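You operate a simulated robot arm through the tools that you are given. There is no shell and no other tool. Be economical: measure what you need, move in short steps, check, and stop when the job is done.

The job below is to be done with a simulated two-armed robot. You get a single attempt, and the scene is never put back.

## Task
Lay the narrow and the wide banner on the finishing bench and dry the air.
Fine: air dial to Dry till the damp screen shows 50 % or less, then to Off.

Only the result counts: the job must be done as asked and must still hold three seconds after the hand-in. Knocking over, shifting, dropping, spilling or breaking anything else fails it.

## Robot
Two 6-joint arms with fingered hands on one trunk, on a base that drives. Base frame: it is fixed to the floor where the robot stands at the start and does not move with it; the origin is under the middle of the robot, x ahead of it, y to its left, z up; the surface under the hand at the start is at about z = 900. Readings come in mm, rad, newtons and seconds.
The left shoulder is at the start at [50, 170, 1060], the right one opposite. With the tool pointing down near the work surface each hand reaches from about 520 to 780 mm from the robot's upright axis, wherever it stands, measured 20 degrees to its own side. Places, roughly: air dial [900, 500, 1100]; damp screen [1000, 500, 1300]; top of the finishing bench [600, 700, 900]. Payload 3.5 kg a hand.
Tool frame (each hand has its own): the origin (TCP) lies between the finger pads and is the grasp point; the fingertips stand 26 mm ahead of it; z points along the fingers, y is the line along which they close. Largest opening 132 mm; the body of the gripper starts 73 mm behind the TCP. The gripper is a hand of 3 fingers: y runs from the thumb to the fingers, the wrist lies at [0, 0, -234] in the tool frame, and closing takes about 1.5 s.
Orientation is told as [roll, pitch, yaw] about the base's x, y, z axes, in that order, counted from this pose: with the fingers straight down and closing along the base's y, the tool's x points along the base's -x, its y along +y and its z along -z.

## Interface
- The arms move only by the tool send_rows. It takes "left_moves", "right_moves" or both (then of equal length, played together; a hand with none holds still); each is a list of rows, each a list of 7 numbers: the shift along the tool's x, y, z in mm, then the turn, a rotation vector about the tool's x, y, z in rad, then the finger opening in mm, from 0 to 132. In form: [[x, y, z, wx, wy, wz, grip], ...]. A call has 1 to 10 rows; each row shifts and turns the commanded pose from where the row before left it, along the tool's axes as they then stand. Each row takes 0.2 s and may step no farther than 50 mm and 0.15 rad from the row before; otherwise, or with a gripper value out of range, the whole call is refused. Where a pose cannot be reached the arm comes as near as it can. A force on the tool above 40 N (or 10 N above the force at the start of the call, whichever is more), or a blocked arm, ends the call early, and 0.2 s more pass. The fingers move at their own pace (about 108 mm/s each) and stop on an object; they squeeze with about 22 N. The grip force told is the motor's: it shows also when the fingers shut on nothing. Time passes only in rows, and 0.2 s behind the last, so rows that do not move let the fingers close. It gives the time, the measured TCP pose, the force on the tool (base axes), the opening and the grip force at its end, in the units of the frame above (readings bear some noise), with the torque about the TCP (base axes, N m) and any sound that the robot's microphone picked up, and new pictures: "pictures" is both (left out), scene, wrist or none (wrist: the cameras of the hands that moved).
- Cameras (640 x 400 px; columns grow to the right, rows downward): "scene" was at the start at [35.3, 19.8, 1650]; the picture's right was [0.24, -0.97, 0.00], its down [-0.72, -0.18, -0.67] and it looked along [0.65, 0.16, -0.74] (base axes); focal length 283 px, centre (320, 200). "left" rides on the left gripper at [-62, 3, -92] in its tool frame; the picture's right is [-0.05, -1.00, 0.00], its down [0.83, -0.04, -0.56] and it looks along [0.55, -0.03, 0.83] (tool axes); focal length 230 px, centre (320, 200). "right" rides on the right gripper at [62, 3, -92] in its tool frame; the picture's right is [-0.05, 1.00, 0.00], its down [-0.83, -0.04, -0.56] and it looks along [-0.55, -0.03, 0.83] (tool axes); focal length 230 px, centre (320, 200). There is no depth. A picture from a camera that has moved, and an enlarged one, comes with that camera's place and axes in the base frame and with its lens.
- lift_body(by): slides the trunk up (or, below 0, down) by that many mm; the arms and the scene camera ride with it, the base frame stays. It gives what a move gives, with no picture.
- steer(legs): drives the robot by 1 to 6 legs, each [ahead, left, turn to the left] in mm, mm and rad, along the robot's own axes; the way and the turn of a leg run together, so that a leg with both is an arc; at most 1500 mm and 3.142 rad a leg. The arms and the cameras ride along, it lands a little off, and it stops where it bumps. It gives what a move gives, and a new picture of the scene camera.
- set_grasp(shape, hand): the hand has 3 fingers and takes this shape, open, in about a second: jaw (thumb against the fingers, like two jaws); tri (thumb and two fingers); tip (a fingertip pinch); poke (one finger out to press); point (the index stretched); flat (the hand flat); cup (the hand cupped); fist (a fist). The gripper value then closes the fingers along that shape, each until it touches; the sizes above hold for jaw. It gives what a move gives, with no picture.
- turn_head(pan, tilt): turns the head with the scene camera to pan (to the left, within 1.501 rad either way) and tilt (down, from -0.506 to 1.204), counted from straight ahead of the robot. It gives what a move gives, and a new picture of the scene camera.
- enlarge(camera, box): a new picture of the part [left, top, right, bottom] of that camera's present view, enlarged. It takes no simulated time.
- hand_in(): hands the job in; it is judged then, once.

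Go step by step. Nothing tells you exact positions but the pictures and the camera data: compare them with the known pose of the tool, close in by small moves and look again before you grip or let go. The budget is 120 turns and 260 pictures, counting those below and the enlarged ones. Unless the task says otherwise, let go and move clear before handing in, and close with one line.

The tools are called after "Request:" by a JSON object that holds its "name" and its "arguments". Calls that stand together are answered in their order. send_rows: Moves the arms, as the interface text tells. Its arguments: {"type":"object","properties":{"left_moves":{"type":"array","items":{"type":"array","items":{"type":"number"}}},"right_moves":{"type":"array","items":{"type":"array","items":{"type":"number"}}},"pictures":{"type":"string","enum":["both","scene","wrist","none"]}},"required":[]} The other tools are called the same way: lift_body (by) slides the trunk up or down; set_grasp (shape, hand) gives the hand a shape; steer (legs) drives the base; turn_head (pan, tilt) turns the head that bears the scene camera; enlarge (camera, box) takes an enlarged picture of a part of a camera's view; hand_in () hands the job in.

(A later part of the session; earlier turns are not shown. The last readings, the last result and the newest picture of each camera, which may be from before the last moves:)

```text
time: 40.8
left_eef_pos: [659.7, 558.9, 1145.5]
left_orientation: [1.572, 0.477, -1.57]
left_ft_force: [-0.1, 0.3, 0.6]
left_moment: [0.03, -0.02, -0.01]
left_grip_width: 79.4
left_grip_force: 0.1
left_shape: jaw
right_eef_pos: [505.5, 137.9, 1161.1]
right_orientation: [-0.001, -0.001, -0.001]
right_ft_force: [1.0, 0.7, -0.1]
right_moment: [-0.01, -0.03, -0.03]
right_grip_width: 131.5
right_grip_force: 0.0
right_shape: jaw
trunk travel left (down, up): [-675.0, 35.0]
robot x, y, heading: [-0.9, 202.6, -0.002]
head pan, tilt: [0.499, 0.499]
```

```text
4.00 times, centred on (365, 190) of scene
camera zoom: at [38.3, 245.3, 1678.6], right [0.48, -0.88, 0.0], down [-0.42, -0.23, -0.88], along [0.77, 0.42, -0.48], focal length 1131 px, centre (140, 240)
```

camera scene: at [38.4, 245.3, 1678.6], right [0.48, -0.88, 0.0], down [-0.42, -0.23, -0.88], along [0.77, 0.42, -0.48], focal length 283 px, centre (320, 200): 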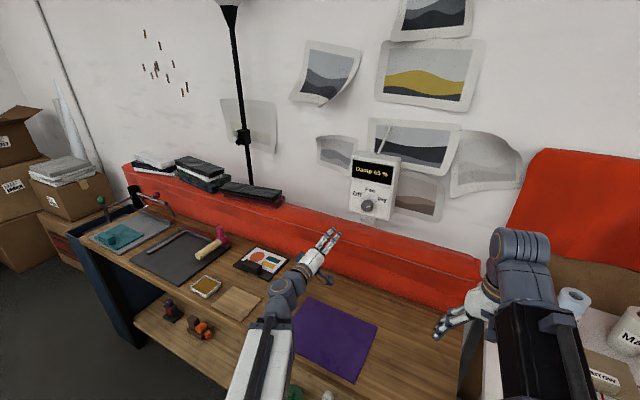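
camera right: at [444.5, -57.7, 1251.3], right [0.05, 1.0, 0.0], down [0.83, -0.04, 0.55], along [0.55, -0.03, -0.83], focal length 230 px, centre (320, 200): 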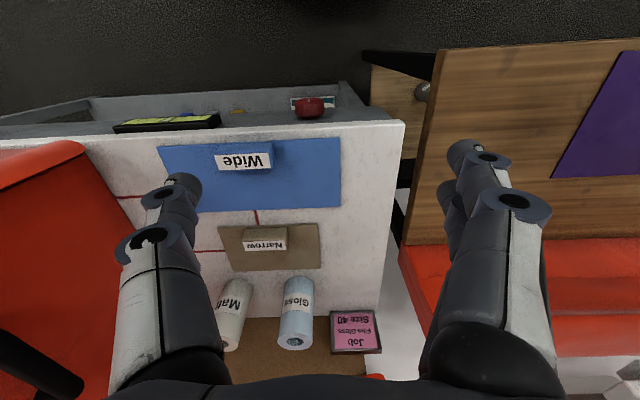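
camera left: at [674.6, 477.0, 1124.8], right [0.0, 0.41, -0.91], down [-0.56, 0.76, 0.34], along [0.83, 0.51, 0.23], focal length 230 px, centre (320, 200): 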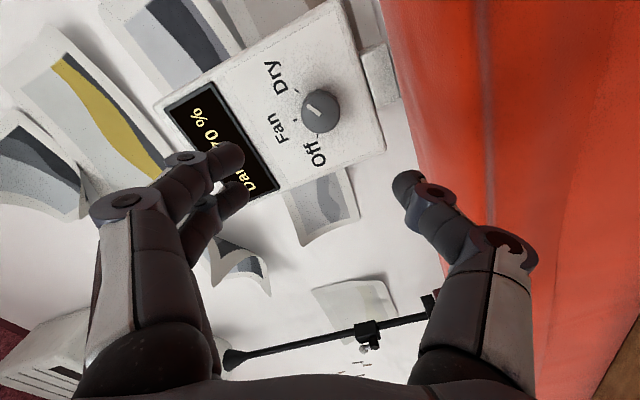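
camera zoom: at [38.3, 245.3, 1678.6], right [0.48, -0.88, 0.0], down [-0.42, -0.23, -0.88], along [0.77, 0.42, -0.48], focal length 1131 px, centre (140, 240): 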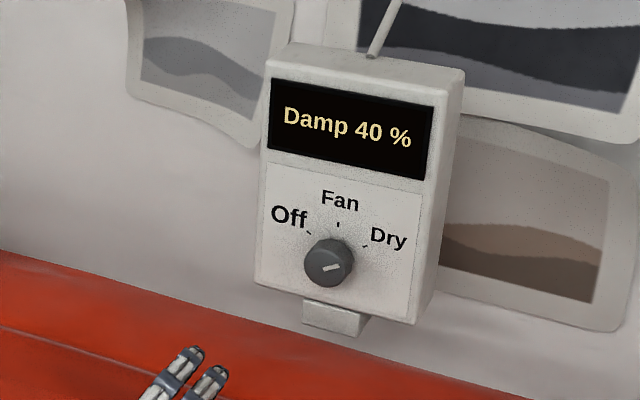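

40 % now. Moving the left hand back in to turn the dial Off.

Request:
{"name": "send_rows", "arguments": {"left_moves": [[0, 0, 45, 0, 0, 0, 80], [0, 0, 45, 0, 0, 0, 80], [0, 0, 0, 0, 0, 0, 80]], "pictures": "none"}}

```text
time: 41.6
left_eef_pos: [751.7, 558.3, 1145.0]
left_orientation: [1.572, 0.478, -1.571]
left_ft_force: [-0.6, 0.4, -0.2]
left_moment: [-0.06, 0.0, 0.02]
left_grip_width: 79.5
left_grip_force: 0.0
left_shape: jaw
right_eef_pos: [505.1, 138.9, 1160.6]
right_orientation: [0.001, 0.0, -0.001]
right_ft_force: [-0.7, -0.2, 0.1]
right_moment: [0.01, -0.01, -0.05]
right_grip_width: 131.8
right_grip_force: 0.1
right_shape: jaw
trunk travel left (down, up): [-675.0, 35.0]
robot x, y, heading: [-3.4, 200.9, 0.004]
head pan, tilt: [0.499, 0.499]
```

Request:
{"name": "send_rows", "arguments": {"left_moves": [[-10.7, 8.7, 0, 0, 0, 0, 80], [-10.7, 8.6, 40, 0, 0, 0, 80], [0, 0, 40, 0, 0, 0, 80], [0, 0, 40, 0, 0, 0, 80], [0, 0, 22, 0, 0, 0, 80], [0, 0, 22, 0, 0, 0, 80], [0, 0, 0, 0, 0, 0, 80]], "pictures": "wrist"}}

```text
time: 43.2
left_eef_pos: [916.4, 532.4, 1150.8]
left_orientation: [1.569, 0.48, -1.572]
left_ft_force: [0.4, -0.5, -0.4]
left_moment: [-0.03, -0.05, -0.04]
left_grip_width: 79.2
left_grip_force: 0.0
left_shape: jaw
right_eef_pos: [505.5, 138.4, 1160.9]
right_orientation: [-0.001, 0.0, 0.0]
right_ft_force: [-0.3, -0.5, 0.1]
right_moment: [-0.02, -0.01, -0.02]
right_grip_width: 131.9
right_grip_force: 0.0
right_shape: jaw
trunk travel left (down, up): [-675.0, 35.0]
robot x, y, heading: [1.5, 195.7, -0.002]
head pan, tilt: [0.499, 0.499]
camera left: at [823.0, 475.5, 1125.0], right [0.0, 0.41, -0.91], down [-0.56, 0.76, 0.34], along [0.83, 0.51, 0.23], focal length 230 px, centre (320, 200)
```

left: 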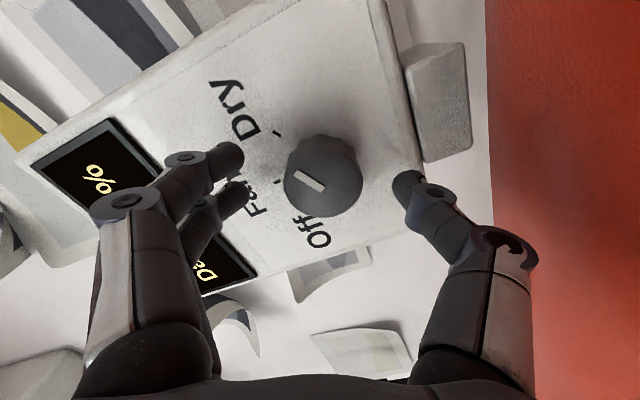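

Fingers straddle the knob again. Closing, then turning back counter-clockwise by 2.05 rad.

Request:
{"name": "send_rows", "arguments": {"left_moves": [[0, 0, 0, 0, 0, 0, 45], [0, 0, 0, 0, 0, 0, 25], [0, 0, 0, 0, 0, 0, 20], [0, 0, 0, 0, 0, 0, 20], [0, 0, 0, 0, 0, 0, 20]], "pictures": "none"}}

Request:
{"name": "send_rows", "arguments": {"left_moves": [[0, 0, 0, 0, 0, -0.15, 20], [0, 0, 0, 0, 0, -0.15, 20], [0, 0, 0, 0, 0, -0.15, 20], [0, 0, 0, 0, 0, -0.15, 20], [0, 0, 0, 0, 0, -0.15, 20], [0, 0, 0, 0, 0, -0.15, 20], [0, 0, 0, 0, 0, -0.15, 20], [0, 0, 0, 0, 0, -0.15, 20], [0, 0, 0, 0, 0, -0.15, 20], [0, 0, 0, 0, 0, -0.15, 20]], "pictures": "none"}}

Request:
{"name": "send_rows", "arguments": {"left_moves": [[0, 0, 0, 0, 0, -0.15, 20], [0, 0, 0, 0, 0, -0.15, 20], [0, 0, 0, 0, 0, -0.15, 20], [0, 0, 0, 0, 0, -0.1, 20], [0, 0, 0, 0, 0, 0, 20], [0, 0, 0, 0, 0, 0, 20]], "pictures": "wrist"}}

```text
time: 44.4
left_eef_pos: [914.3, 532.1, 1150.3]
left_orientation: [1.568, 0.479, -1.572]
left_ft_force: [0.5, 1.3, -2.8]
left_moment: [0.0, 0.05, 0.02]
left_grip_width: 32.4
left_grip_force: 21.9
left_shape: jaw
right_eef_pos: [506.9, 137.8, 1160.4]
right_orientation: [0.001, -0.001, 0.002]
right_ft_force: [-0.2, -0.3, 0.9]
right_moment: [0.01, 0.01, 0.01]
right_grip_width: 132.4
right_grip_force: 0.1
right_shape: jaw
trunk travel left (down, up): [-675.0, 35.0]
robot x, y, heading: [-1.2, 199.0, 0.001]
head pan, tilt: [0.499, 0.499]
```

```text
time: 46.6
left_eef_pos: [916.4, 533.2, 1148.7]
left_orientation: [1.567, -1.026, -1.566]
left_ft_force: [-5.5, 0.6, -10.9]
left_moment: [0.05, 0.22, -0.01]
left_grip_width: 32.5
left_grip_force: 22.3
left_shape: jaw
right_eef_pos: [506.0, 139.6, 1158.9]
right_orientation: [0.0, 0.0, 0.0]
right_ft_force: [-0.4, -0.1, 0.0]
right_moment: [-0.02, -0.01, 0.02]
right_grip_width: 131.9
right_grip_force: 0.1
right_shape: jaw
trunk travel left (down, up): [-675.0, 35.0]
robot x, y, heading: [0.6, 198.2, -0.001]
head pan, tilt: [0.499, 0.499]
```

```text
time: 48.0
left_eef_pos: [916.5, 533.0, 1147.4]
left_orientation: [-0.511, -1.569, 0.511]
left_ft_force: [-9.2, -1.0, -15.9]
left_moment: [0.02, 0.26, -0.05]
left_grip_width: 32.6
left_grip_force: 21.9
left_shape: jaw
right_eef_pos: [505.2, 140.6, 1160.2]
right_orientation: [0.001, -0.001, 0.0]
right_ft_force: [-0.1, -0.1, 0.0]
right_moment: [0.01, 0.02, 0.01]
right_grip_width: 131.9
right_grip_force: 0.1
right_shape: jaw
trunk travel left (down, up): [-675.0, 35.0]
robot x, y, heading: [0.2, 205.2, -0.001]
head pan, tilt: [0.499, 0.499]
camera left: at [824.1, 535.5, 1210.3], right [0.0, -1.0, 0.05], down [-0.56, -0.04, -0.83], along [0.83, -0.03, -0.56], focal length 230 px, centre (320, 200)
```

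left: 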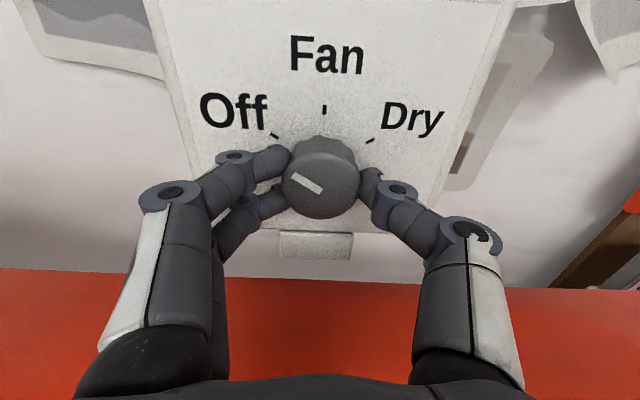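

The pointer is back at Off, as at the start. Releasing and backing off.

Request:
{"name": "send_rows", "arguments": {"left_moves": [[0, 0, 0, 0, 0, 0, 60], [0, 0, 0, 0, 0, 0, 80], [0, 0, 0, 0, 0, 0, 80], [0, 0, -30, 0, 0, 0, 80], [0, 0, -45, 0, 0, 0, 80], [0, 0, -45, 0, 0, 0, 80], [0, 0, -45, 0, 0, 0, 80], [0, 0, -45, 0, 0, 0, 80], [0, 0, -45, 0, 0, 0, 80], [0, 0, -45, 0, 0, 0, 80]], "pictures": "scene"}}

Request:
{"name": "enlarge", "arguments": {"camera": "scene", "box": [310, 140, 420, 240]}}

Request:
{"name": "steer", "arguments": {"legs": [[0, -200, 0]]}}

Request:
{"name": "enlarge", "arguments": {"camera": "scene", "box": [270, 120, 380, 220]}}

```text
time: 50.2
left_eef_pos: [665.9, 549.6, 1145.6]
left_orientation: [0.354, -1.571, -0.354]
left_ft_force: [-0.2, 0.4, -0.1]
left_moment: [-0.01, 0.01, 0.03]
left_grip_width: 79.5
left_grip_force: 0.1
left_shape: jaw
left hand out of reach, approached as far as the arm can: row 9, 10
right_eef_pos: [505.2, 140.0, 1159.7]
right_orientation: [0.002, 0.001, -0.001]
right_ft_force: [0.1, -0.5, 0.0]
right_moment: [0.02, 0.0, 0.0]
right_grip_width: 132.0
right_grip_force: 0.1
right_shape: jaw
trunk travel left (down, up): [-675.0, 35.0]
robot x, y, heading: [3.4, 200.4, -0.007]
head pan, tilt: [0.499, 0.499]
camera scene: at [38.2, 245.1, 1678.6], right [0.48, -0.88, 0.0], down [-0.42, -0.23, -0.88], along [0.77, 0.42, -0.48], focal length 283 px, centre (320, 200)
```

scene: 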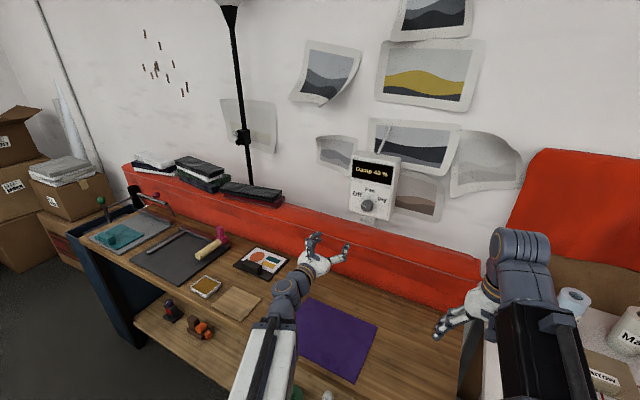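

```text
4.00 times, centred on (365, 190) of scene
camera zoom: at [38.2, 245.1, 1678.6], right [0.48, -0.88, 0.0], down [-0.42, -0.23, -0.88], along [0.77, 0.42, -0.48], focal length 1131 px, centre (140, 240)
```

zoom: 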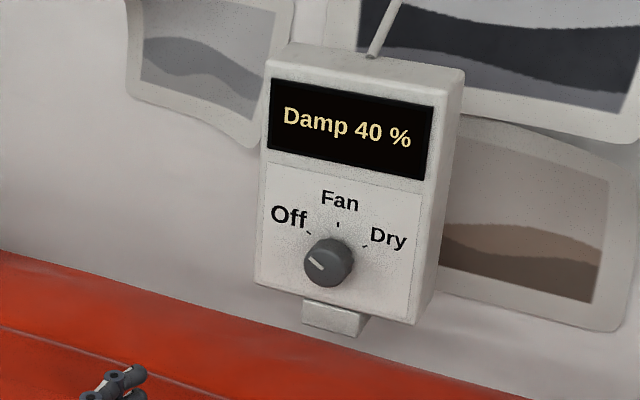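

```text
time: 51.8
left_eef_pos: [666.5, 348.7, 1146.5]
left_orientation: [1.143, -1.568, -1.141]
left_ft_force: [1.2, 0.5, -0.1]
left_moment: [-0.03, 0.02, 0.02]
left_grip_width: 79.6
left_grip_force: 0.0
left_shape: jaw
right_eef_pos: [505.1, -62.2, 1160.9]
right_orientation: [0.0, 0.0, 0.001]
right_ft_force: [-0.7, 0.6, -0.1]
right_moment: [0.0, -0.03, -0.03]
right_grip_width: 131.9
right_grip_force: 0.1
right_shape: jaw
trunk travel left (down, up): [-675.0, 35.0]
robot x, y, heading: [-1.2, -0.6, -0.005]
head pan, tilt: [0.499, 0.499]
camera scene: at [38.5, 42.9, 1678.6], right [0.48, -0.88, 0.0], down [-0.42, -0.23, -0.88], along [0.77, 0.42, -0.48], focal length 283 px, centre (320, 200)
```

scene: 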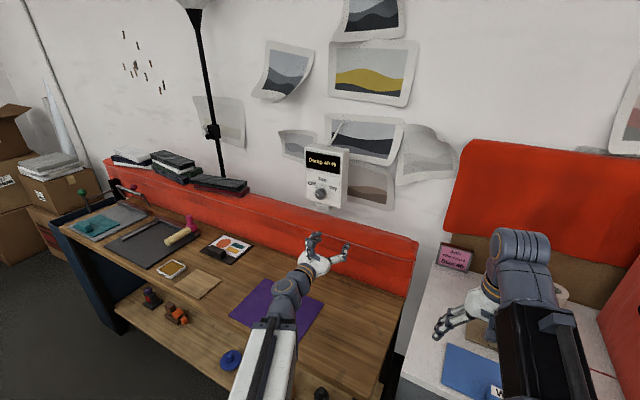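

```text
4.00 times, centred on (325, 170) of scene
camera zoom: at [38.5, 42.9, 1678.6], right [0.48, -0.88, 0.0], down [-0.42, -0.23, -0.88], along [0.77, 0.42, -0.48], focal length 1131 px, centre (300, 320)
```

zoom: 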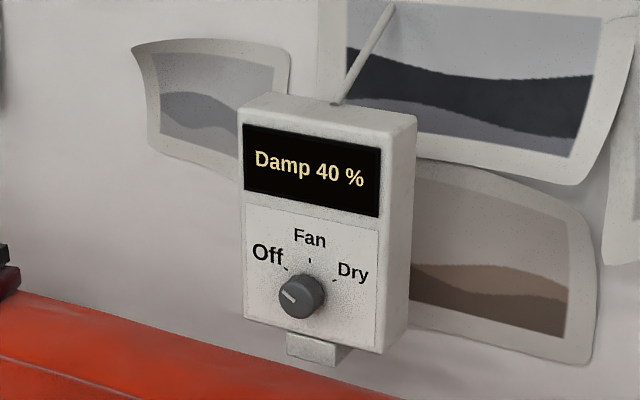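

Dial is Off and the screen holds at 40 %. Now the Wide banner: I bring the right hand above its block at about (578, −178) and turn it 90° so it closes along x.

Request:
{"name": "send_rows", "arguments": {"right_moves": [[-24, -39, 0, 0, 0, 0.15, 132], [0, 0, 0, 0, 0, 0.15, 132], [0, 0, 0, 0, 0, 0.15, 132], [0, 0, 0, 0, 0, 0.15, 132], [0, 0, 0, 0, 0, 0.15, 132], [0, 0, 0, 0, 0, 0.15, 132], [0, 0, 0, 0, 0, 0.15, 132], [0, 0, 0, 0, 0, 0.15, 132], [0, 0, 0, 0, 0, 0.15, 132], [0, 0, 0, 0, 0, 0.15, 132]], "pictures": "none"}}

Request:
{"name": "send_rows", "arguments": {"right_moves": [[0, 0, 0, 0, 0, 0.071, 132], [-39, 24, 30, 0, 0, 0, 132], [-39, 24, 40, 0, 0, 0, 132], [0, 0, 0, 0, 0, 0, 132]], "pictures": "wrist"}}

```text
time: 54.0
left_eef_pos: [665.0, 349.4, 1145.4]
left_orientation: [0.454, -1.569, -0.453]
left_ft_force: [-0.6, -0.2, -0.4]
left_moment: [0.02, 0.01, -0.04]
left_grip_width: 79.7
left_grip_force: 0.1
left_shape: jaw
right_eef_pos: [529.9, -100.4, 1159.6]
right_orientation: [0.0, 0.0, -1.501]
right_ft_force: [-0.4, 0.7, 0.0]
right_moment: [-0.03, 0.04, 0.01]
right_grip_width: 131.9
right_grip_force: 0.1
right_shape: jaw
trunk travel left (down, up): [-675.0, 35.0]
robot x, y, heading: [1.0, -1.6, 0.005]
head pan, tilt: [0.499, 0.499]
```

```text
refused: row 2 steps farther than a row can; nothing moved
```

Request:
{"name": "send_rows", "arguments": {"right_moves": [[0, 0, 0, 0, 0, 0.071, 132], [-26, 16, 20, 0, 0, 0, 132], [-26, 16, 25, 0, 0, 0, 132], [-26, 16, 25, 0, 0, 0, 132], [0, 0, 0, 0, 0, 0, 132]], "pictures": "wrist"}}

Request:
{"name": "turn_head", "arguments": {"pan": -0.1, "tilt": 0.9}}

```text
time: 55.2
left_eef_pos: [664.0, 350.0, 1146.1]
left_orientation: [0.459, -1.572, -0.459]
left_ft_force: [-0.3, 0.1, -0.8]
left_moment: [0.03, -0.02, 0.03]
left_grip_width: 79.6
left_grip_force: 0.1
left_shape: jaw
right_eef_pos: [577.0, -178.8, 1090.8]
right_orientation: [-0.001, 0.0, -1.569]
right_ft_force: [-0.3, 0.7, 0.0]
right_moment: [0.02, 0.0, -0.01]
right_grip_width: 132.0
right_grip_force: 0.2
right_shape: jaw
trunk travel left (down, up): [-675.0, 35.0]
robot x, y, heading: [0.7, -4.2, 0.002]
head pan, tilt: [0.499, 0.499]
camera right: at [582.0, -116.6, 1180.6], right [1.0, -0.05, 0.0], down [-0.04, -0.83, 0.56], along [-0.03, -0.55, -0.83], focal length 230 px, centre (320, 200)
```

right: 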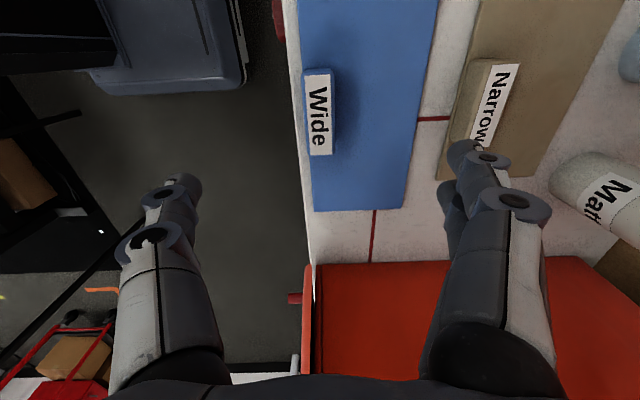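

```text
time: 56.2
left_eef_pos: [665.4, 349.6, 1146.1]
left_orientation: [0.441, -1.571, -0.44]
left_ft_force: [0.6, 0.5, 0.2]
left_moment: [0.0, -0.01, 0.0]
left_grip_width: 79.6
left_grip_force: 0.1
left_shape: jaw
right_eef_pos: [578.7, -178.8, 1090.2]
right_orientation: [0.002, 0.0, -1.569]
right_ft_force: [-0.7, 1.7, -1.0]
right_moment: [0.01, 0.02, -0.02]
right_grip_width: 131.8
right_grip_force: 0.1
right_shape: jaw
trunk travel left (down, up): [-675.0, 35.0]
robot x, y, heading: [-1.9, -0.2, 0.004]
head pan, tilt: [-0.099, 0.901]
camera scene: at [33.8, -6.7, 1644.7], right [-0.1, -1.0, 0.0], down [-0.78, 0.08, -0.62], along [0.62, -0.06, -0.78], focal length 283 px, centre (320, 200)
```

scene: 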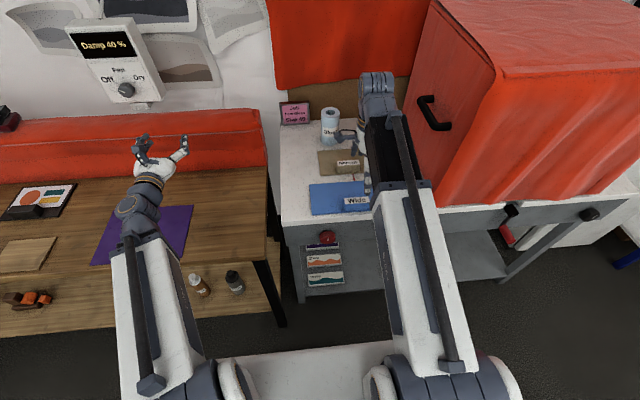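

Block centre confirmed at x≈577, y≈−176, 25 mm deep. Descending in stages.

Request:
{"name": "send_rows", "arguments": {"right_moves": [[0, 0, 40, 0, 0, 0, 120], [0, 0, 40, 0, 0, 0, 100], [0, 0, 35, 0, 0, 0, 90], [0, 0, 0, 0, 0, 0, 80], [0, 0, 0, 0, 0, 0, 80]], "pictures": "wrist"}}

```text
time: 57.4
left_eef_pos: [665.3, 350.8, 1146.3]
left_orientation: [0.456, -1.57, -0.455]
left_ft_force: [0.0, -0.4, 0.7]
left_moment: [-0.03, -0.04, 0.01]
left_grip_width: 79.7
left_grip_force: 0.1
left_shape: jaw
right_eef_pos: [578.1, -179.2, 975.1]
right_orientation: [0.0, 0.0, -1.569]
right_ft_force: [-0.9, 0.2, 0.0]
right_moment: [0.0, -0.02, 0.03]
right_grip_width: 80.4
right_grip_force: 0.0
right_shape: jaw
trunk travel left (down, up): [-675.0, 35.0]
robot x, y, heading: [0.7, -3.4, 0.001]
head pan, tilt: [-0.099, 0.901]
camera right: at [581.8, -115.8, 1065.4], right [1.0, -0.05, 0.0], down [-0.04, -0.83, 0.56], along [-0.03, -0.55, -0.83], focal length 230 px, centre (320, 200)
```

right: 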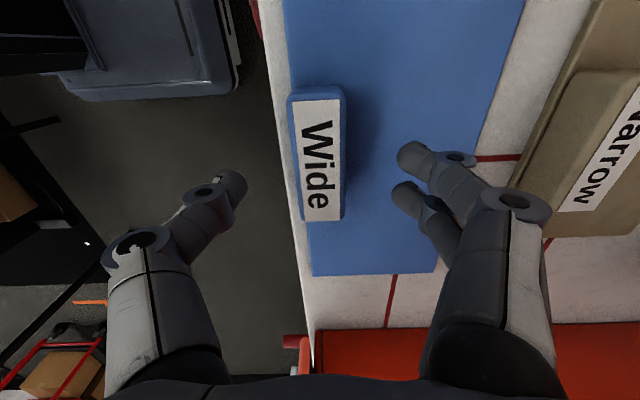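

Request:
{"name": "send_rows", "arguments": {"right_moves": [[0, 0, 20, 0, 0, 0, 80], [0, 0, 10, 0, 0, 0, 80], [0, 0, 9, 0, 0, 0, 80], [0, 0, 0, 0, 0, 0, 80]], "pictures": "wrist"}}

Request:
{"name": "enlarge", "arguments": {"camera": "scene", "box": [270, 90, 430, 290]}}

```text
time: 58.4
left_eef_pos: [666.0, 348.6, 1145.3]
left_orientation: [0.46, -1.572, -0.462]
left_ft_force: [-0.5, -0.1, 0.7]
left_moment: [0.0, 0.01, -0.04]
left_grip_width: 79.3
left_grip_force: 0.1
left_shape: jaw
right_eef_pos: [577.9, -178.6, 934.9]
right_orientation: [-0.001, 0.0, -1.569]
right_ft_force: [-0.1, 0.9, 0.5]
right_moment: [0.01, -0.01, -0.01]
right_grip_width: 80.6
right_grip_force: 0.0
right_shape: jaw
trunk travel left (down, up): [-675.0, 35.0]
robot x, y, heading: [-2.5, -2.5, 0.007]
head pan, tilt: [-0.099, 0.901]
camera right: at [581.8, -116.2, 1026.6], right [1.0, -0.05, 0.0], down [-0.04, -0.83, 0.56], along [-0.03, -0.55, -0.83], focal length 230 px, centre (320, 200)
```

right: 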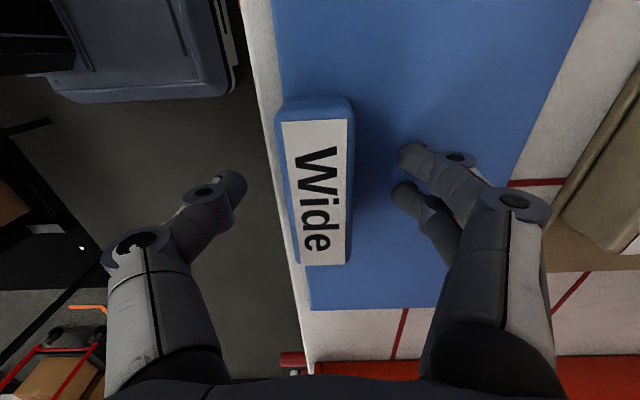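

```text
2.00 times, centred on (350, 190) of scene
camera zoom: at [33.8, -6.8, 1644.7], right [-0.1, -1.0, 0.0], down [-0.78, 0.08, -0.62], along [0.62, -0.06, -0.78], focal length 566 px, centre (260, 220)
```

zoom: 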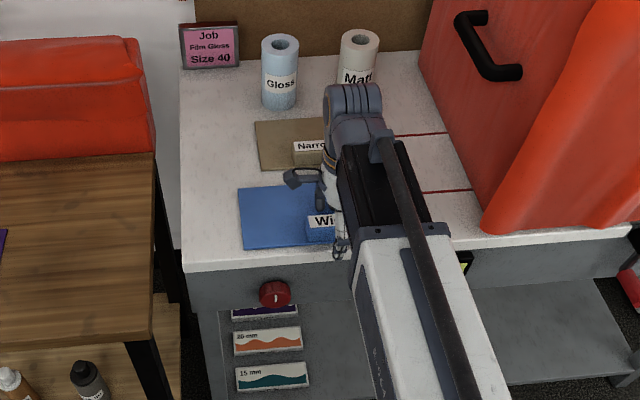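

Fingers straddle the block. 4 mm lower, then close.

Request:
{"name": "send_rows", "arguments": {"right_moves": [[0, 0, 4, 0, 0, 0, 70], [0, 0, 0, 0, 0, 0, 40], [0, 0, 0, 0, 0, 0, 15], [0, 0, 0, 0, 0, 0, 10], [0, 0, 0, 0, 0, 0, 10], [0, 0, 0, 0, 0, 0, 10]], "pictures": "wrist"}}

```text
time: 59.8
left_eef_pos: [663.4, 349.1, 1145.3]
left_orientation: [2.048, -1.571, -2.045]
left_ft_force: [0.0, -0.1, -0.7]
left_moment: [0.0, 0.02, 0.02]
left_grip_width: 79.8
left_grip_force: 0.0
left_shape: jaw
right_eef_pos: [576.7, -178.5, 932.7]
right_orientation: [-0.001, -0.001, -1.569]
right_ft_force: [-2.7, -0.1, 7.1]
right_moment: [0.01, -0.05, 0.03]
right_grip_width: 30.6
right_grip_force: 22.0
right_shape: jaw
trunk travel left (down, up): [-675.0, 35.0]
robot x, y, heading: [-2.0, -2.8, -0.001]
head pan, tilt: [-0.099, 0.901]
camera right: at [581.1, -115.9, 1023.5], right [1.0, -0.05, 0.0], down [-0.04, -0.83, 0.56], along [-0.03, -0.55, -0.83], focal length 230 px, centre (320, 200)
```

right: 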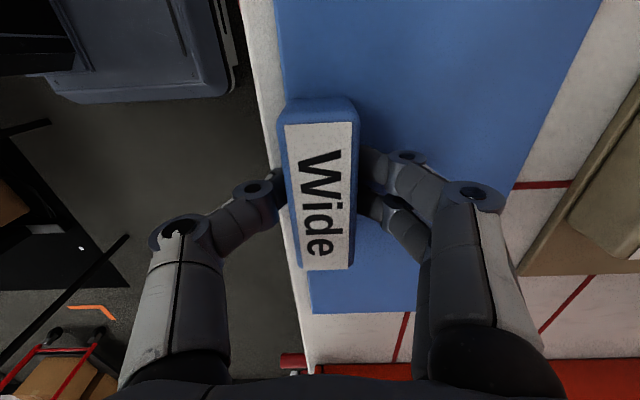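

Gripped at 30 mm. Lifting slowly by 40 mm to see how the sheet behaves.

Request:
{"name": "send_rows", "arguments": {"right_moves": [[0, 0, -8, 0, 0, 0, 10], [0, 0, -10, 0, 0, 0, 10], [0, 0, -10, 0, 0, 0, 10], [0, 0, -12, 0, 0, 0, 10], [0, 0, 0, 0, 0, 0, 10], [0, 0, 0, 0, 0, 0, 10]], "pictures": "both"}}

Request:
{"name": "enlarge", "arguments": {"camera": "scene", "box": [270, 90, 430, 290]}}

```text
time: 61.2
left_eef_pos: [665.1, 348.7, 1146.4]
left_orientation: [0.437, -1.57, -0.441]
left_ft_force: [-0.2, -0.4, -0.4]
left_moment: [-0.02, 0.0, 0.02]
left_grip_width: 79.5
left_grip_force: 0.0
left_shape: jaw
right_eef_pos: [578.1, -179.3, 972.0]
right_orientation: [0.0, 0.001, -1.569]
right_ft_force: [0.1, 0.8, -2.0]
right_moment: [0.01, 0.05, -0.01]
right_grip_width: 29.3
right_grip_force: 22.1
right_shape: jaw
trunk travel left (down, up): [-675.0, 35.0]
robot x, y, heading: [0.9, -1.4, 0.002]
head pan, tilt: [-0.099, 0.901]
camera scene: at [33.9, -6.8, 1644.7], right [-0.1, -1.0, 0.0], down [-0.78, 0.08, -0.62], along [0.62, -0.06, -0.78], focal length 283 px, centre (320, 200)
camera right: at [581.7, -116.4, 1062.8], right [1.0, -0.05, 0.0], down [-0.04, -0.83, 0.56], along [-0.03, -0.55, -0.83], focal length 230 px, centre (320, 200)
```

scene: 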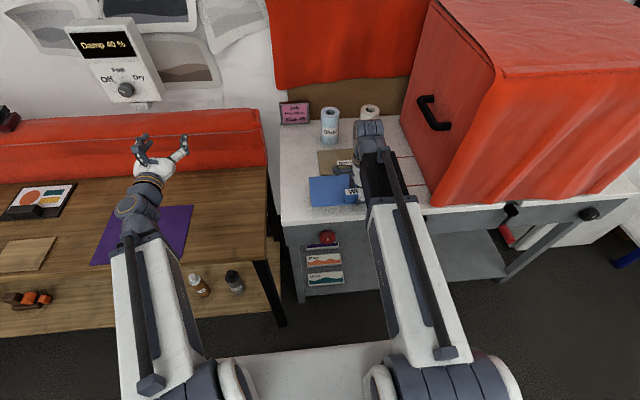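
right: 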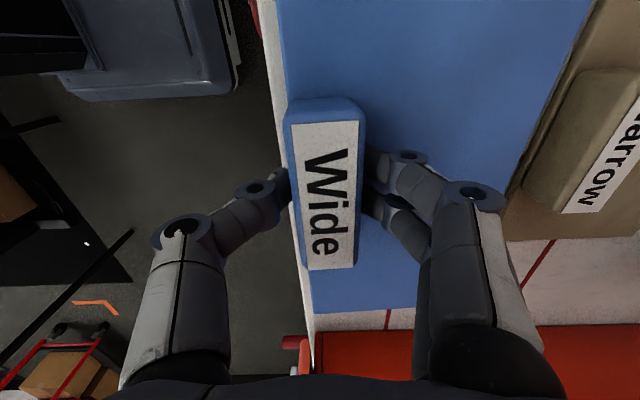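

```text
2.00 times, centred on (350, 190) of scene
camera zoom: at [33.9, -6.8, 1644.7], right [-0.1, -1.0, 0.0], down [-0.78, 0.08, -0.62], along [0.62, -0.06, -0.78], focal length 566 px, centre (260, 220)
```

zoom: 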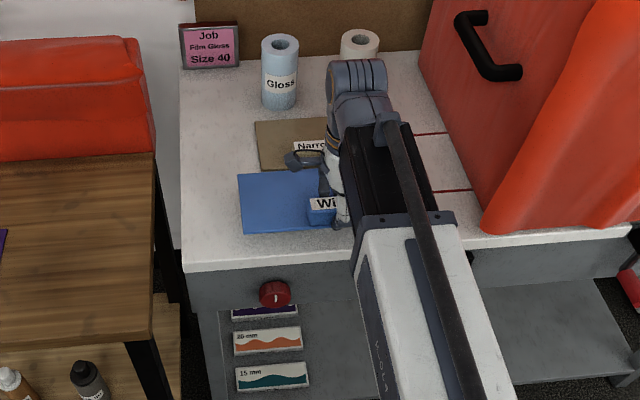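

It lifts level and rigid, at about 0.2 kg. Raising it and driving left 460 mm to the bench; the target is bare wood behind the purple mat, x 668–798, y about 135–425.

Request:
{"name": "send_rows", "arguments": {"right_moves": [[0, 0, -30, 0, 0, 0, 10], [0, 0, -30, 0, 0, 0, 10], [0, 0, -25, 0, 0, 0, 10], [0, 0, 0, 0, 0, 0, 10]], "pictures": "none"}}

Request:
{"name": "steer", "arguments": {"legs": [[0, 230, 0], [0, 230, 0]]}}

Request:
{"name": "send_rows", "arguments": {"right_moves": [[0, 0, 0, 0, 0, 0, 10]], "pictures": "wrist"}}

```text
time: 62.2
left_eef_pos: [665.2, 349.6, 1146.2]
left_orientation: [0.442, -1.572, -0.439]
left_ft_force: [-0.1, -0.4, 0.2]
left_moment: [-0.01, 0.0, -0.01]
left_grip_width: 79.6
left_grip_force: 0.0
left_shape: jaw
right_eef_pos: [578.5, -178.4, 1057.1]
right_orientation: [0.0, 0.002, -1.569]
right_ft_force: [-0.1, 0.1, -0.8]
right_moment: [0.01, 0.03, 0.0]
right_grip_width: 29.3
right_grip_force: 22.5
right_shape: jaw
trunk travel left (down, up): [-675.0, 35.0]
robot x, y, heading: [-2.4, -4.7, 0.002]
head pan, tilt: [-0.099, 0.901]
```

```text
time: 65.3
left_eef_pos: [665.7, 812.7, 1145.9]
left_orientation: [-0.636, -1.57, 0.637]
left_ft_force: [-1.2, 1.3, 0.5]
left_moment: [0.03, 0.01, -0.06]
left_grip_width: 79.4
left_grip_force: 0.0
left_shape: jaw
right_eef_pos: [579.0, 285.4, 1056.5]
right_orientation: [0.001, -0.002, -1.569]
right_ft_force: [-0.1, -0.7, -2.2]
right_moment: [0.0, 0.05, 0.03]
right_grip_width: 29.1
right_grip_force: 21.7
right_shape: jaw
trunk travel left (down, up): [-675.0, 35.0]
robot x, y, heading: [0.2, 464.2, 0.003]
head pan, tilt: [-0.099, 0.901]
camera scene: at [33.6, 457.8, 1644.7], right [-0.1, -1.0, 0.0], down [-0.78, 0.08, -0.62], along [0.62, -0.06, -0.78], focal length 283 px, centre (320, 200)
```

scene: 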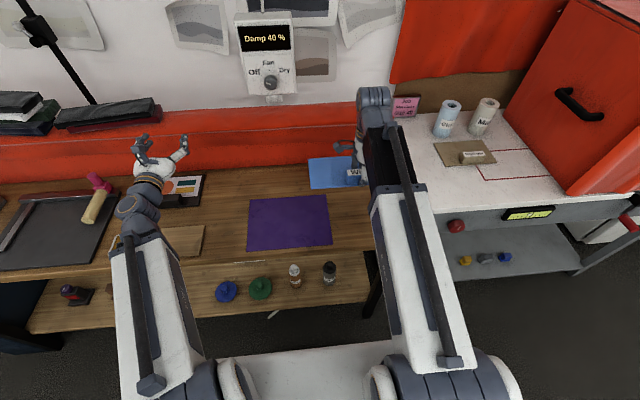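

```text
time: 65.7
left_eef_pos: [665.0, 812.7, 1145.6]
left_orientation: [-0.041, -1.569, 0.043]
left_ft_force: [1.1, 0.4, -0.1]
left_moment: [-0.02, 0.0, -0.01]
left_grip_width: 79.6
left_grip_force: 0.0
left_shape: jaw
right_eef_pos: [577.8, 285.6, 1055.6]
right_orientation: [-0.001, 0.0, -1.569]
right_ft_force: [-0.1, 0.9, -1.4]
right_moment: [-0.02, 0.06, 0.02]
right_grip_width: 29.2
right_grip_force: 21.6
right_shape: jaw
trunk travel left (down, up): [-675.0, 35.0]
robot x, y, heading: [-2.8, 463.8, 0.002]
head pan, tilt: [-0.099, 0.901]
camera right: at [582.2, 347.6, 1147.2], right [1.0, -0.05, 0.0], down [-0.04, -0.83, 0.56], along [-0.03, -0.55, -0.83], focal length 230 px, centre (320, 200)
```

right: 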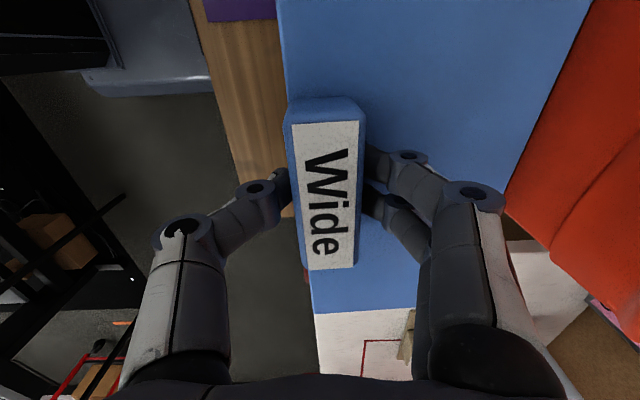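

From two views the bench top lies nearer z≈858, and clear wood runs from x≈685 to about 840 behind the mat. I'll move the block to x≈710, y≈305, lower partway, and look.

Request:
{"name": "send_rows", "arguments": {"right_moves": [[5, 33, 0, 0, 0, 0, 10], [5, 33, 0, 0, 0, 0, 10], [5, 33, 0, 0, 0, 0, 10], [5, 33, 0, 0, 0, 0, 10], [0, 0, 30, 0, 0, 0, 10], [0, 0, 30, 0, 0, 0, 10], [0, 0, 30, 0, 0, 0, 10], [0, 0, 0, 0, 0, 0, 10]], "pictures": "both"}}

Request:
{"name": "enlarge", "arguments": {"camera": "scene", "box": [230, 90, 450, 270]}}

```text
time: 67.5
left_eef_pos: [664.7, 813.5, 1145.5]
left_orientation: [0.384, -1.571, -0.384]
left_ft_force: [-0.5, 0.1, 0.6]
left_moment: [-0.01, -0.01, -0.01]
left_grip_width: 79.4
left_grip_force: 0.1
left_shape: jaw
right_eef_pos: [711.0, 306.7, 965.9]
right_orientation: [-0.002, 0.0, -1.569]
right_ft_force: [-0.1, -0.7, -1.5]
right_moment: [-0.02, 0.04, -0.01]
right_grip_width: 29.1
right_grip_force: 21.9
right_shape: jaw
trunk travel left (down, up): [-675.0, 35.0]
robot x, y, heading: [-0.4, 463.8, 0.002]
head pan, tilt: [-0.099, 0.901]
camera scene: at [33.6, 456.6, 1644.7], right [-0.1, -1.0, 0.0], down [-0.78, 0.08, -0.62], along [0.62, -0.06, -0.78], focal length 283 px, centre (320, 200)
camera right: at [714.7, 367.7, 1056.8], right [1.0, -0.05, 0.0], down [-0.04, -0.83, 0.56], along [-0.03, -0.55, -0.83], focal length 230 px, centre (320, 200)
```

scene: 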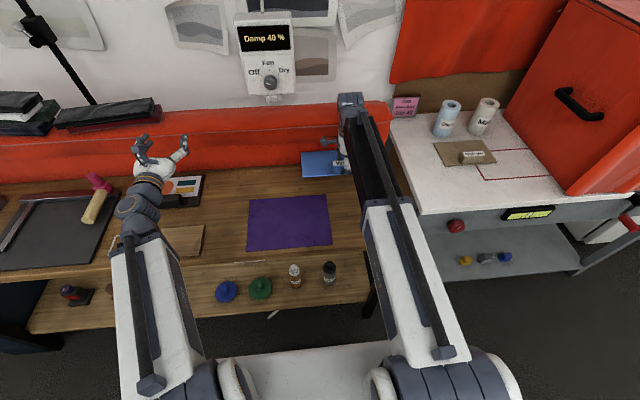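
right: 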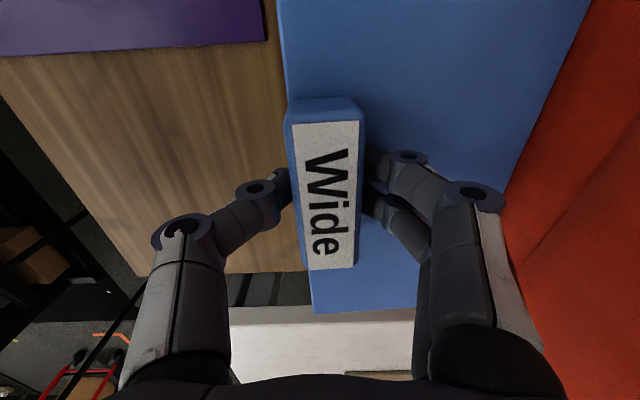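

```text
2.22 times, centred on (340, 180) of scene
camera zoom: at [33.6, 456.6, 1644.7], right [-0.1, -1.0, 0.0], down [-0.78, 0.08, -0.62], along [0.62, -0.06, -0.78], focal length 628 px, centre (276, 244)
```

zoom: 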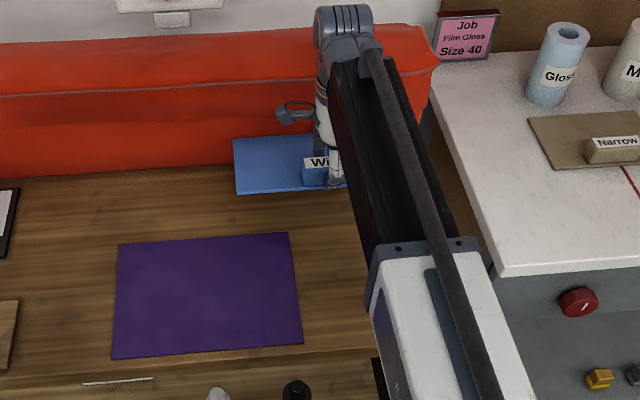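

There are margins of about 40 mm to the bench's right edge, 20 mm to the mat and 18 mm to the rail. Lowering now.

Request:
{"name": "send_rows", "arguments": {"right_moves": [[0, 0, 25, 0, 0, 0, 10], [0, 0, 20, 0, 0, 0, 10], [0, 0, 10, 0, 0, 0, 10], [0, 0, 5, 0, 0, 0, 10], [0, 0, 5, 0, 0, 0, 10], [0, 0, 0, 0, 0, 0, 10]], "pictures": "both"}}

Request:
{"name": "enlarge", "arguments": {"camera": "scene", "box": [260, 110, 400, 230]}}

```text
time: 68.9
left_eef_pos: [664.3, 812.5, 1145.7]
left_orientation: [0.36, -1.571, -0.362]
left_ft_force: [-0.5, 0.1, -0.1]
left_moment: [-0.01, 0.01, -0.01]
left_grip_width: 79.4
left_grip_force: 0.0
left_shape: jaw
right_eef_pos: [712.1, 304.4, 901.1]
right_orientation: [0.0, -0.001, -1.569]
right_ft_force: [0.4, -0.7, -1.0]
right_moment: [0.0, 0.06, 0.02]
right_grip_width: 28.8
right_grip_force: 21.8
right_shape: jaw
trunk travel left (down, up): [-675.0, 35.0]
robot x, y, heading: [2.0, 466.2, 0.005]
head pan, tilt: [-0.099, 0.901]
camera scene: at [33.6, 456.6, 1644.7], right [-0.1, -1.0, 0.0], down [-0.78, 0.08, -0.62], along [0.62, -0.06, -0.78], focal length 283 px, centre (320, 200)
camera right: at [714.6, 367.5, 992.0], right [1.0, -0.05, 0.0], down [-0.04, -0.83, 0.56], along [-0.03, -0.55, -0.83], focal length 230 px, centre (320, 200)
```

scene: 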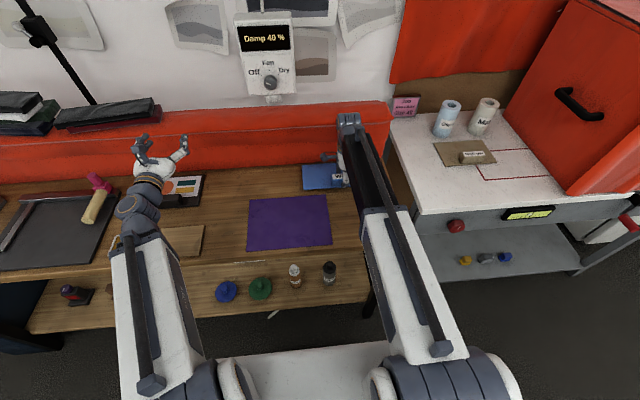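
right: 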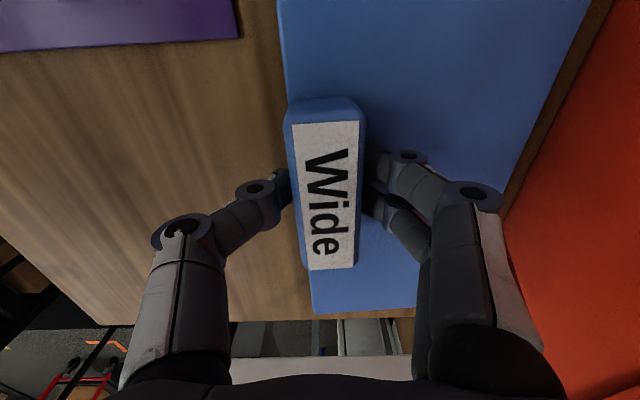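

```text
3.33 times, centred on (330, 170) of scene
camera zoom: at [33.6, 456.6, 1644.7], right [-0.1, -1.0, 0.0], down [-0.78, 0.08, -0.62], along [0.62, -0.06, -0.78], focal length 943 px, centre (287, 300)
```

zoom: 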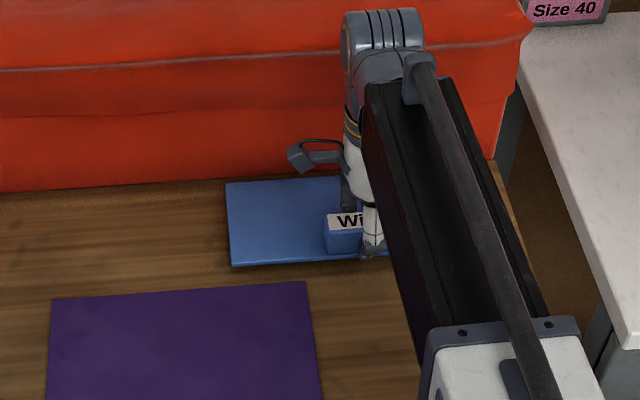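

Nearly down; lowering gently until contact shows in the force.

Request:
{"name": "send_rows", "arguments": {"right_moves": [[0, 0, 4, 0, 0, 0, 10], [0, 0, 3, 0, 0, 0, 10], [0, 0, 2, 0, 0, 0, 10], [0, 0, 0, 0, 0, 0, 10]], "pictures": "none"}}

Request:
{"name": "send_rows", "arguments": {"right_moves": [[0, 0, 2, 0, 0, 0, 10], [0, 0, 0, 0, 0, 0, 10]], "pictures": "wrist"}}

```text
time: 69.9
left_eef_pos: [664.8, 812.9, 1147.1]
left_orientation: [0.648, -1.572, -0.65]
left_ft_force: [0.0, 0.1, -0.3]
left_moment: [0.02, 0.02, 0.0]
left_grip_width: 79.7
left_grip_force: 0.1
left_shape: jaw
right_eef_pos: [710.2, 305.0, 893.1]
right_orientation: [0.002, 0.001, -1.57]
right_ft_force: [0.4, 0.4, 5.0]
right_moment: [-0.03, -0.29, -0.01]
right_grip_width: 29.0
right_grip_force: 21.9
right_shape: jaw
trunk travel left (down, up): [-675.0, 35.0]
robot x, y, heading: [-5.1, 462.5, 0.007]
head pan, tilt: [-0.099, 0.901]
```

```text
time: 70.5
left_eef_pos: [664.6, 812.2, 1146.4]
left_orientation: [3.108, -1.571, -3.107]
left_ft_force: [-0.4, 0.0, -0.4]
left_moment: [-0.05, 0.02, 0.0]
left_grip_width: 79.5
left_grip_force: 0.1
left_shape: jaw
right_eef_pos: [710.7, 304.7, 893.9]
right_orientation: [0.005, 0.0, -1.568]
right_ft_force: [2.5, -1.3, 18.9]
right_moment: [-0.03, -0.53, -0.03]
right_grip_width: 30.0
right_grip_force: 22.1
right_shape: jaw
trunk travel left (down, up): [-675.0, 35.0]
robot x, y, heading: [3.5, 464.0, 0.002]
head pan, tilt: [-0.099, 0.901]
camera right: at [714.0, 367.7, 983.4], right [1.0, -0.05, 0.0], down [-0.04, -0.83, 0.56], along [-0.03, -0.55, -0.83], focal length 230 px, centre (320, 200)
```

right: 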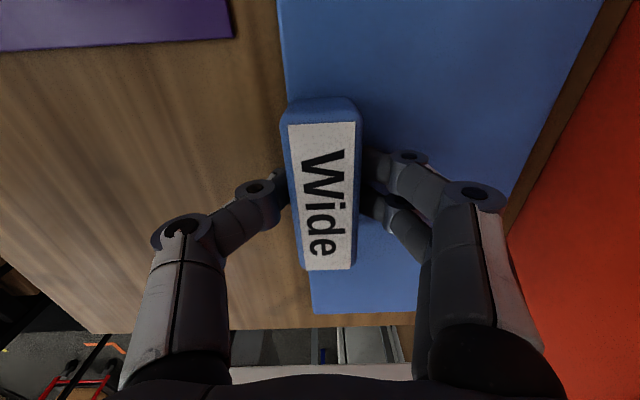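

It rests on the bench (18.9 N contact). I'll open slowly and withdraw straight up.

Request:
{"name": "send_rows", "arguments": {"right_moves": [[0, 0, -2, 0, 0, 0, 40], [0, 0, 0, 0, 0, 0, 55], [0, 0, 0, 0, 0, 0, 65], [0, 0, -15, 0, 0, 0, 70], [0, 0, -30, 0, 0, 0, 70], [0, 0, -45, 0, 0, 0, 80], [0, 0, -45, 0, 0, 0, 80], [0, 0, -40, 0, 0, 0, 80], [0, 0, 0, 0, 0, 0, 80]], "pictures": "both"}}

```text
time: 72.5
left_eef_pos: [664.9, 812.7, 1146.7]
left_orientation: [0.352, -1.571, -0.352]
left_ft_force: [0.1, -0.5, -0.2]
left_moment: [0.01, 0.03, -0.02]
left_grip_width: 79.6
left_grip_force: 0.1
left_shape: jaw
right_eef_pos: [710.0, 305.9, 1068.0]
right_orientation: [-0.001, 0.0, -1.569]
right_ft_force: [-0.2, -0.1, -0.4]
right_moment: [0.04, 0.0, 0.0]
right_grip_width: 79.5
right_grip_force: 0.1
right_shape: jaw
trunk travel left (down, up): [-675.0, 35.0]
robot x, y, heading: [-0.6, 461.3, 0.001]
head pan, tilt: [-0.099, 0.901]
camera scene: at [33.5, 456.6, 1644.7], right [-0.1, -1.0, 0.0], down [-0.78, 0.08, -0.62], along [0.62, -0.06, -0.78], focal length 283 px, centre (320, 200)
camera right: at [713.9, 367.8, 1158.7], right [1.0, -0.05, 0.0], down [-0.04, -0.83, 0.56], along [-0.03, -0.55, -0.83], focal length 230 px, centre (320, 200)
```

scene: 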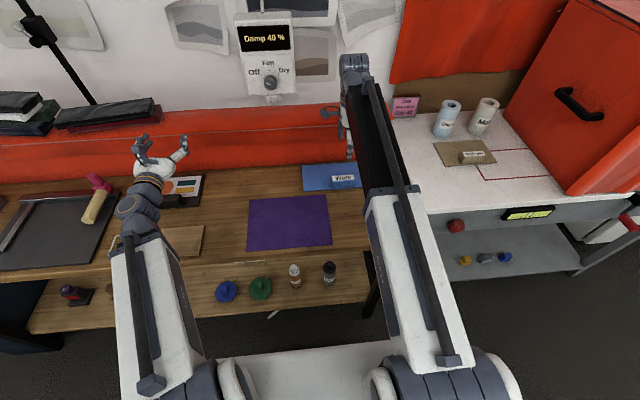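
right: 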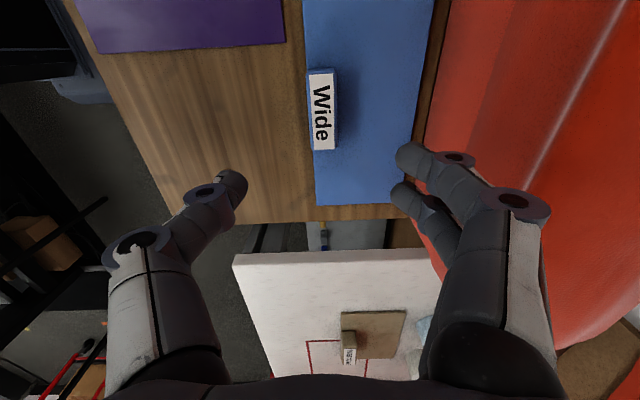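

The Wide banner lies on the bench. Driving back for the Narrow one.

Request:
{"name": "steer", "arguments": {"legs": [[0, -230, 0], [0, -235, 0]]}}

Request:
{"name": "send_rows", "arguments": {"right_moves": [[-10, 10, 0, 0, 0, 0, 80], [0, 0, 0, 0, 0, 0, 80]], "pictures": "wrist"}}

```text
time: 75.6
left_eef_pos: [665.7, 347.2, 1145.1]
left_orientation: [1.04, -1.569, -1.042]
left_ft_force: [-0.4, 0.0, 0.1]
left_moment: [0.0, 0.0, -0.01]
left_grip_width: 79.8
left_grip_force: 0.0
left_shape: jaw
right_eef_pos: [710.0, -159.9, 1067.7]
right_orientation: [0.001, 0.0, -1.568]
right_ft_force: [-0.7, -0.5, -0.6]
right_moment: [0.01, 0.0, 0.02]
right_grip_width: 79.6
right_grip_force: 0.1
right_shape: jaw
trunk travel left (down, up): [-675.0, 35.0]
robot x, y, heading: [1.1, -3.8, 0.0]
head pan, tilt: [-0.099, 0.901]
camera scene: at [34.3, -8.9, 1644.7], right [-0.1, -1.0, 0.0], down [-0.78, 0.08, -0.62], along [0.62, -0.06, -0.78], focal length 283 px, centre (320, 200)
```

scene: 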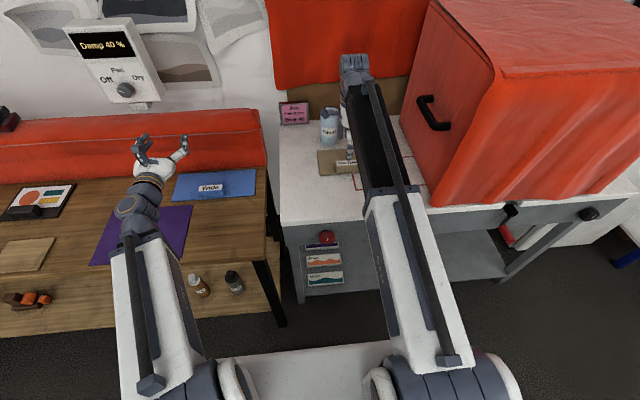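

```text
time: 76.2
left_eef_pos: [665.1, 349.3, 1146.0]
left_orientation: [0.14, -1.572, -0.139]
left_ft_force: [0.7, 0.4, 0.1]
left_moment: [-0.01, 0.0, 0.01]
left_grip_width: 79.9
left_grip_force: 0.1
left_shape: jaw
right_eef_pos: [721.4, -169.3, 1068.7]
right_orientation: [0.0, 0.0, -1.569]
right_ft_force: [-0.1, 0.5, 0.1]
right_moment: [-0.02, -0.05, -0.01]
right_grip_width: 79.4
right_grip_force: 0.0
right_shape: jaw
trunk travel left (down, up): [-675.0, 35.0]
robot x, y, heading: [3.0, -2.7, 0.001]
head pan, tilt: [-0.099, 0.901]
camera right: at [724.7, -106.5, 1158.5], right [1.0, -0.05, 0.0], down [-0.04, -0.83, 0.56], along [-0.03, -0.55, -0.83], focal length 230 px, centre (320, 200)
```

right: 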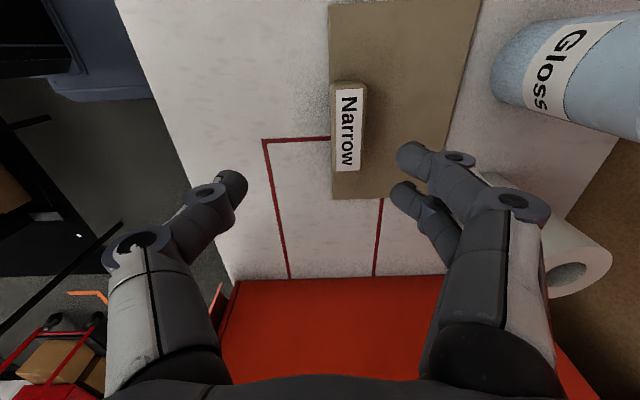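

Narrow block centre at about (749, −176). The rolls stand well behind it; moving over it and down.

Request:
{"name": "send_rows", "arguments": {"right_moves": [[-7, 28, 0, 0, 0, 0, 80], [0, 0, 40, 0, 0, 0, 80], [0, 0, 40, 0, 0, 0, 80], [0, 0, 25, 0, 0, 0, 80], [0, 0, 0, 0, 0, 0, 80]], "pictures": "wrist"}}

```text
time: 77.4
left_eef_pos: [666.4, 348.4, 1146.7]
left_orientation: [0.382, -1.571, -0.379]
left_ft_force: [-0.2, -0.8, 0.2]
left_moment: [0.02, -0.02, 0.0]
left_grip_width: 79.3
left_grip_force: 0.1
left_shape: jaw
right_eef_pos: [738.3, -175.6, 960.9]
right_orientation: [0.0, 0.0, -1.57]
right_ft_force: [-0.3, -0.7, 0.3]
right_moment: [0.02, 0.0, -0.02]
right_grip_width: 79.5
right_grip_force: 0.0
right_shape: jaw
right hand out of reach, approached as far as the arm can: row 1
trunk travel left (down, up): [-675.0, 35.0]
robot x, y, heading: [2.3, 0.1, -0.007]
head pan, tilt: [-0.099, 0.901]
camera right: at [742.4, -113.6, 1051.6], right [1.0, -0.05, 0.0], down [-0.04, -0.83, 0.56], along [-0.03, -0.55, -0.83], focal length 230 px, centre (320, 200)
```

right: 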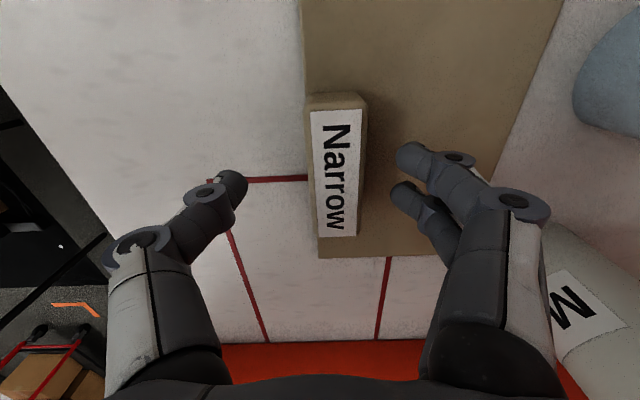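

Request:
{"name": "send_rows", "arguments": {"right_moves": [[0, 11, 0, 0, 0, 0, 80], [0, 0, 15, 0, 0, 0, 80], [0, 0, 10, 0, 0, 0, 80], [0, 0, 0, 0, 0, 0, 80]], "pictures": "wrist"}}

```text
time: 78.4
left_eef_pos: [665.5, 347.6, 1146.3]
left_orientation: [0.35, -1.569, -0.347]
left_ft_force: [-0.3, -0.1, 0.6]
left_moment: [0.02, 0.02, -0.01]
left_grip_width: 79.6
left_grip_force: 0.1
left_shape: jaw
right_eef_pos: [746.3, -174.8, 935.1]
right_orientation: [0.0, 0.001, -1.569]
right_ft_force: [0.4, 0.6, 0.5]
right_moment: [0.0, -0.02, -0.01]
right_grip_width: 79.5
right_grip_force: 0.1
right_shape: jaw
trunk travel left (down, up): [-675.0, 35.0]
robot x, y, heading: [-1.4, -1.7, -0.001]
head pan, tilt: [-0.099, 0.901]
camera right: at [750.6, -113.2, 1027.0], right [1.0, -0.05, 0.0], down [-0.04, -0.83, 0.56], along [-0.03, -0.55, -0.83], focal length 230 px, centre (320, 200)
```

right: 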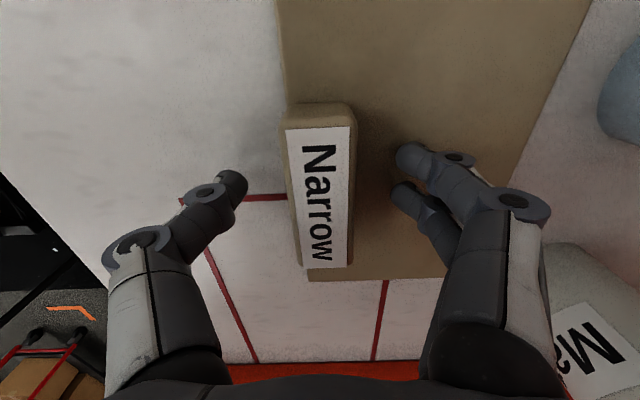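

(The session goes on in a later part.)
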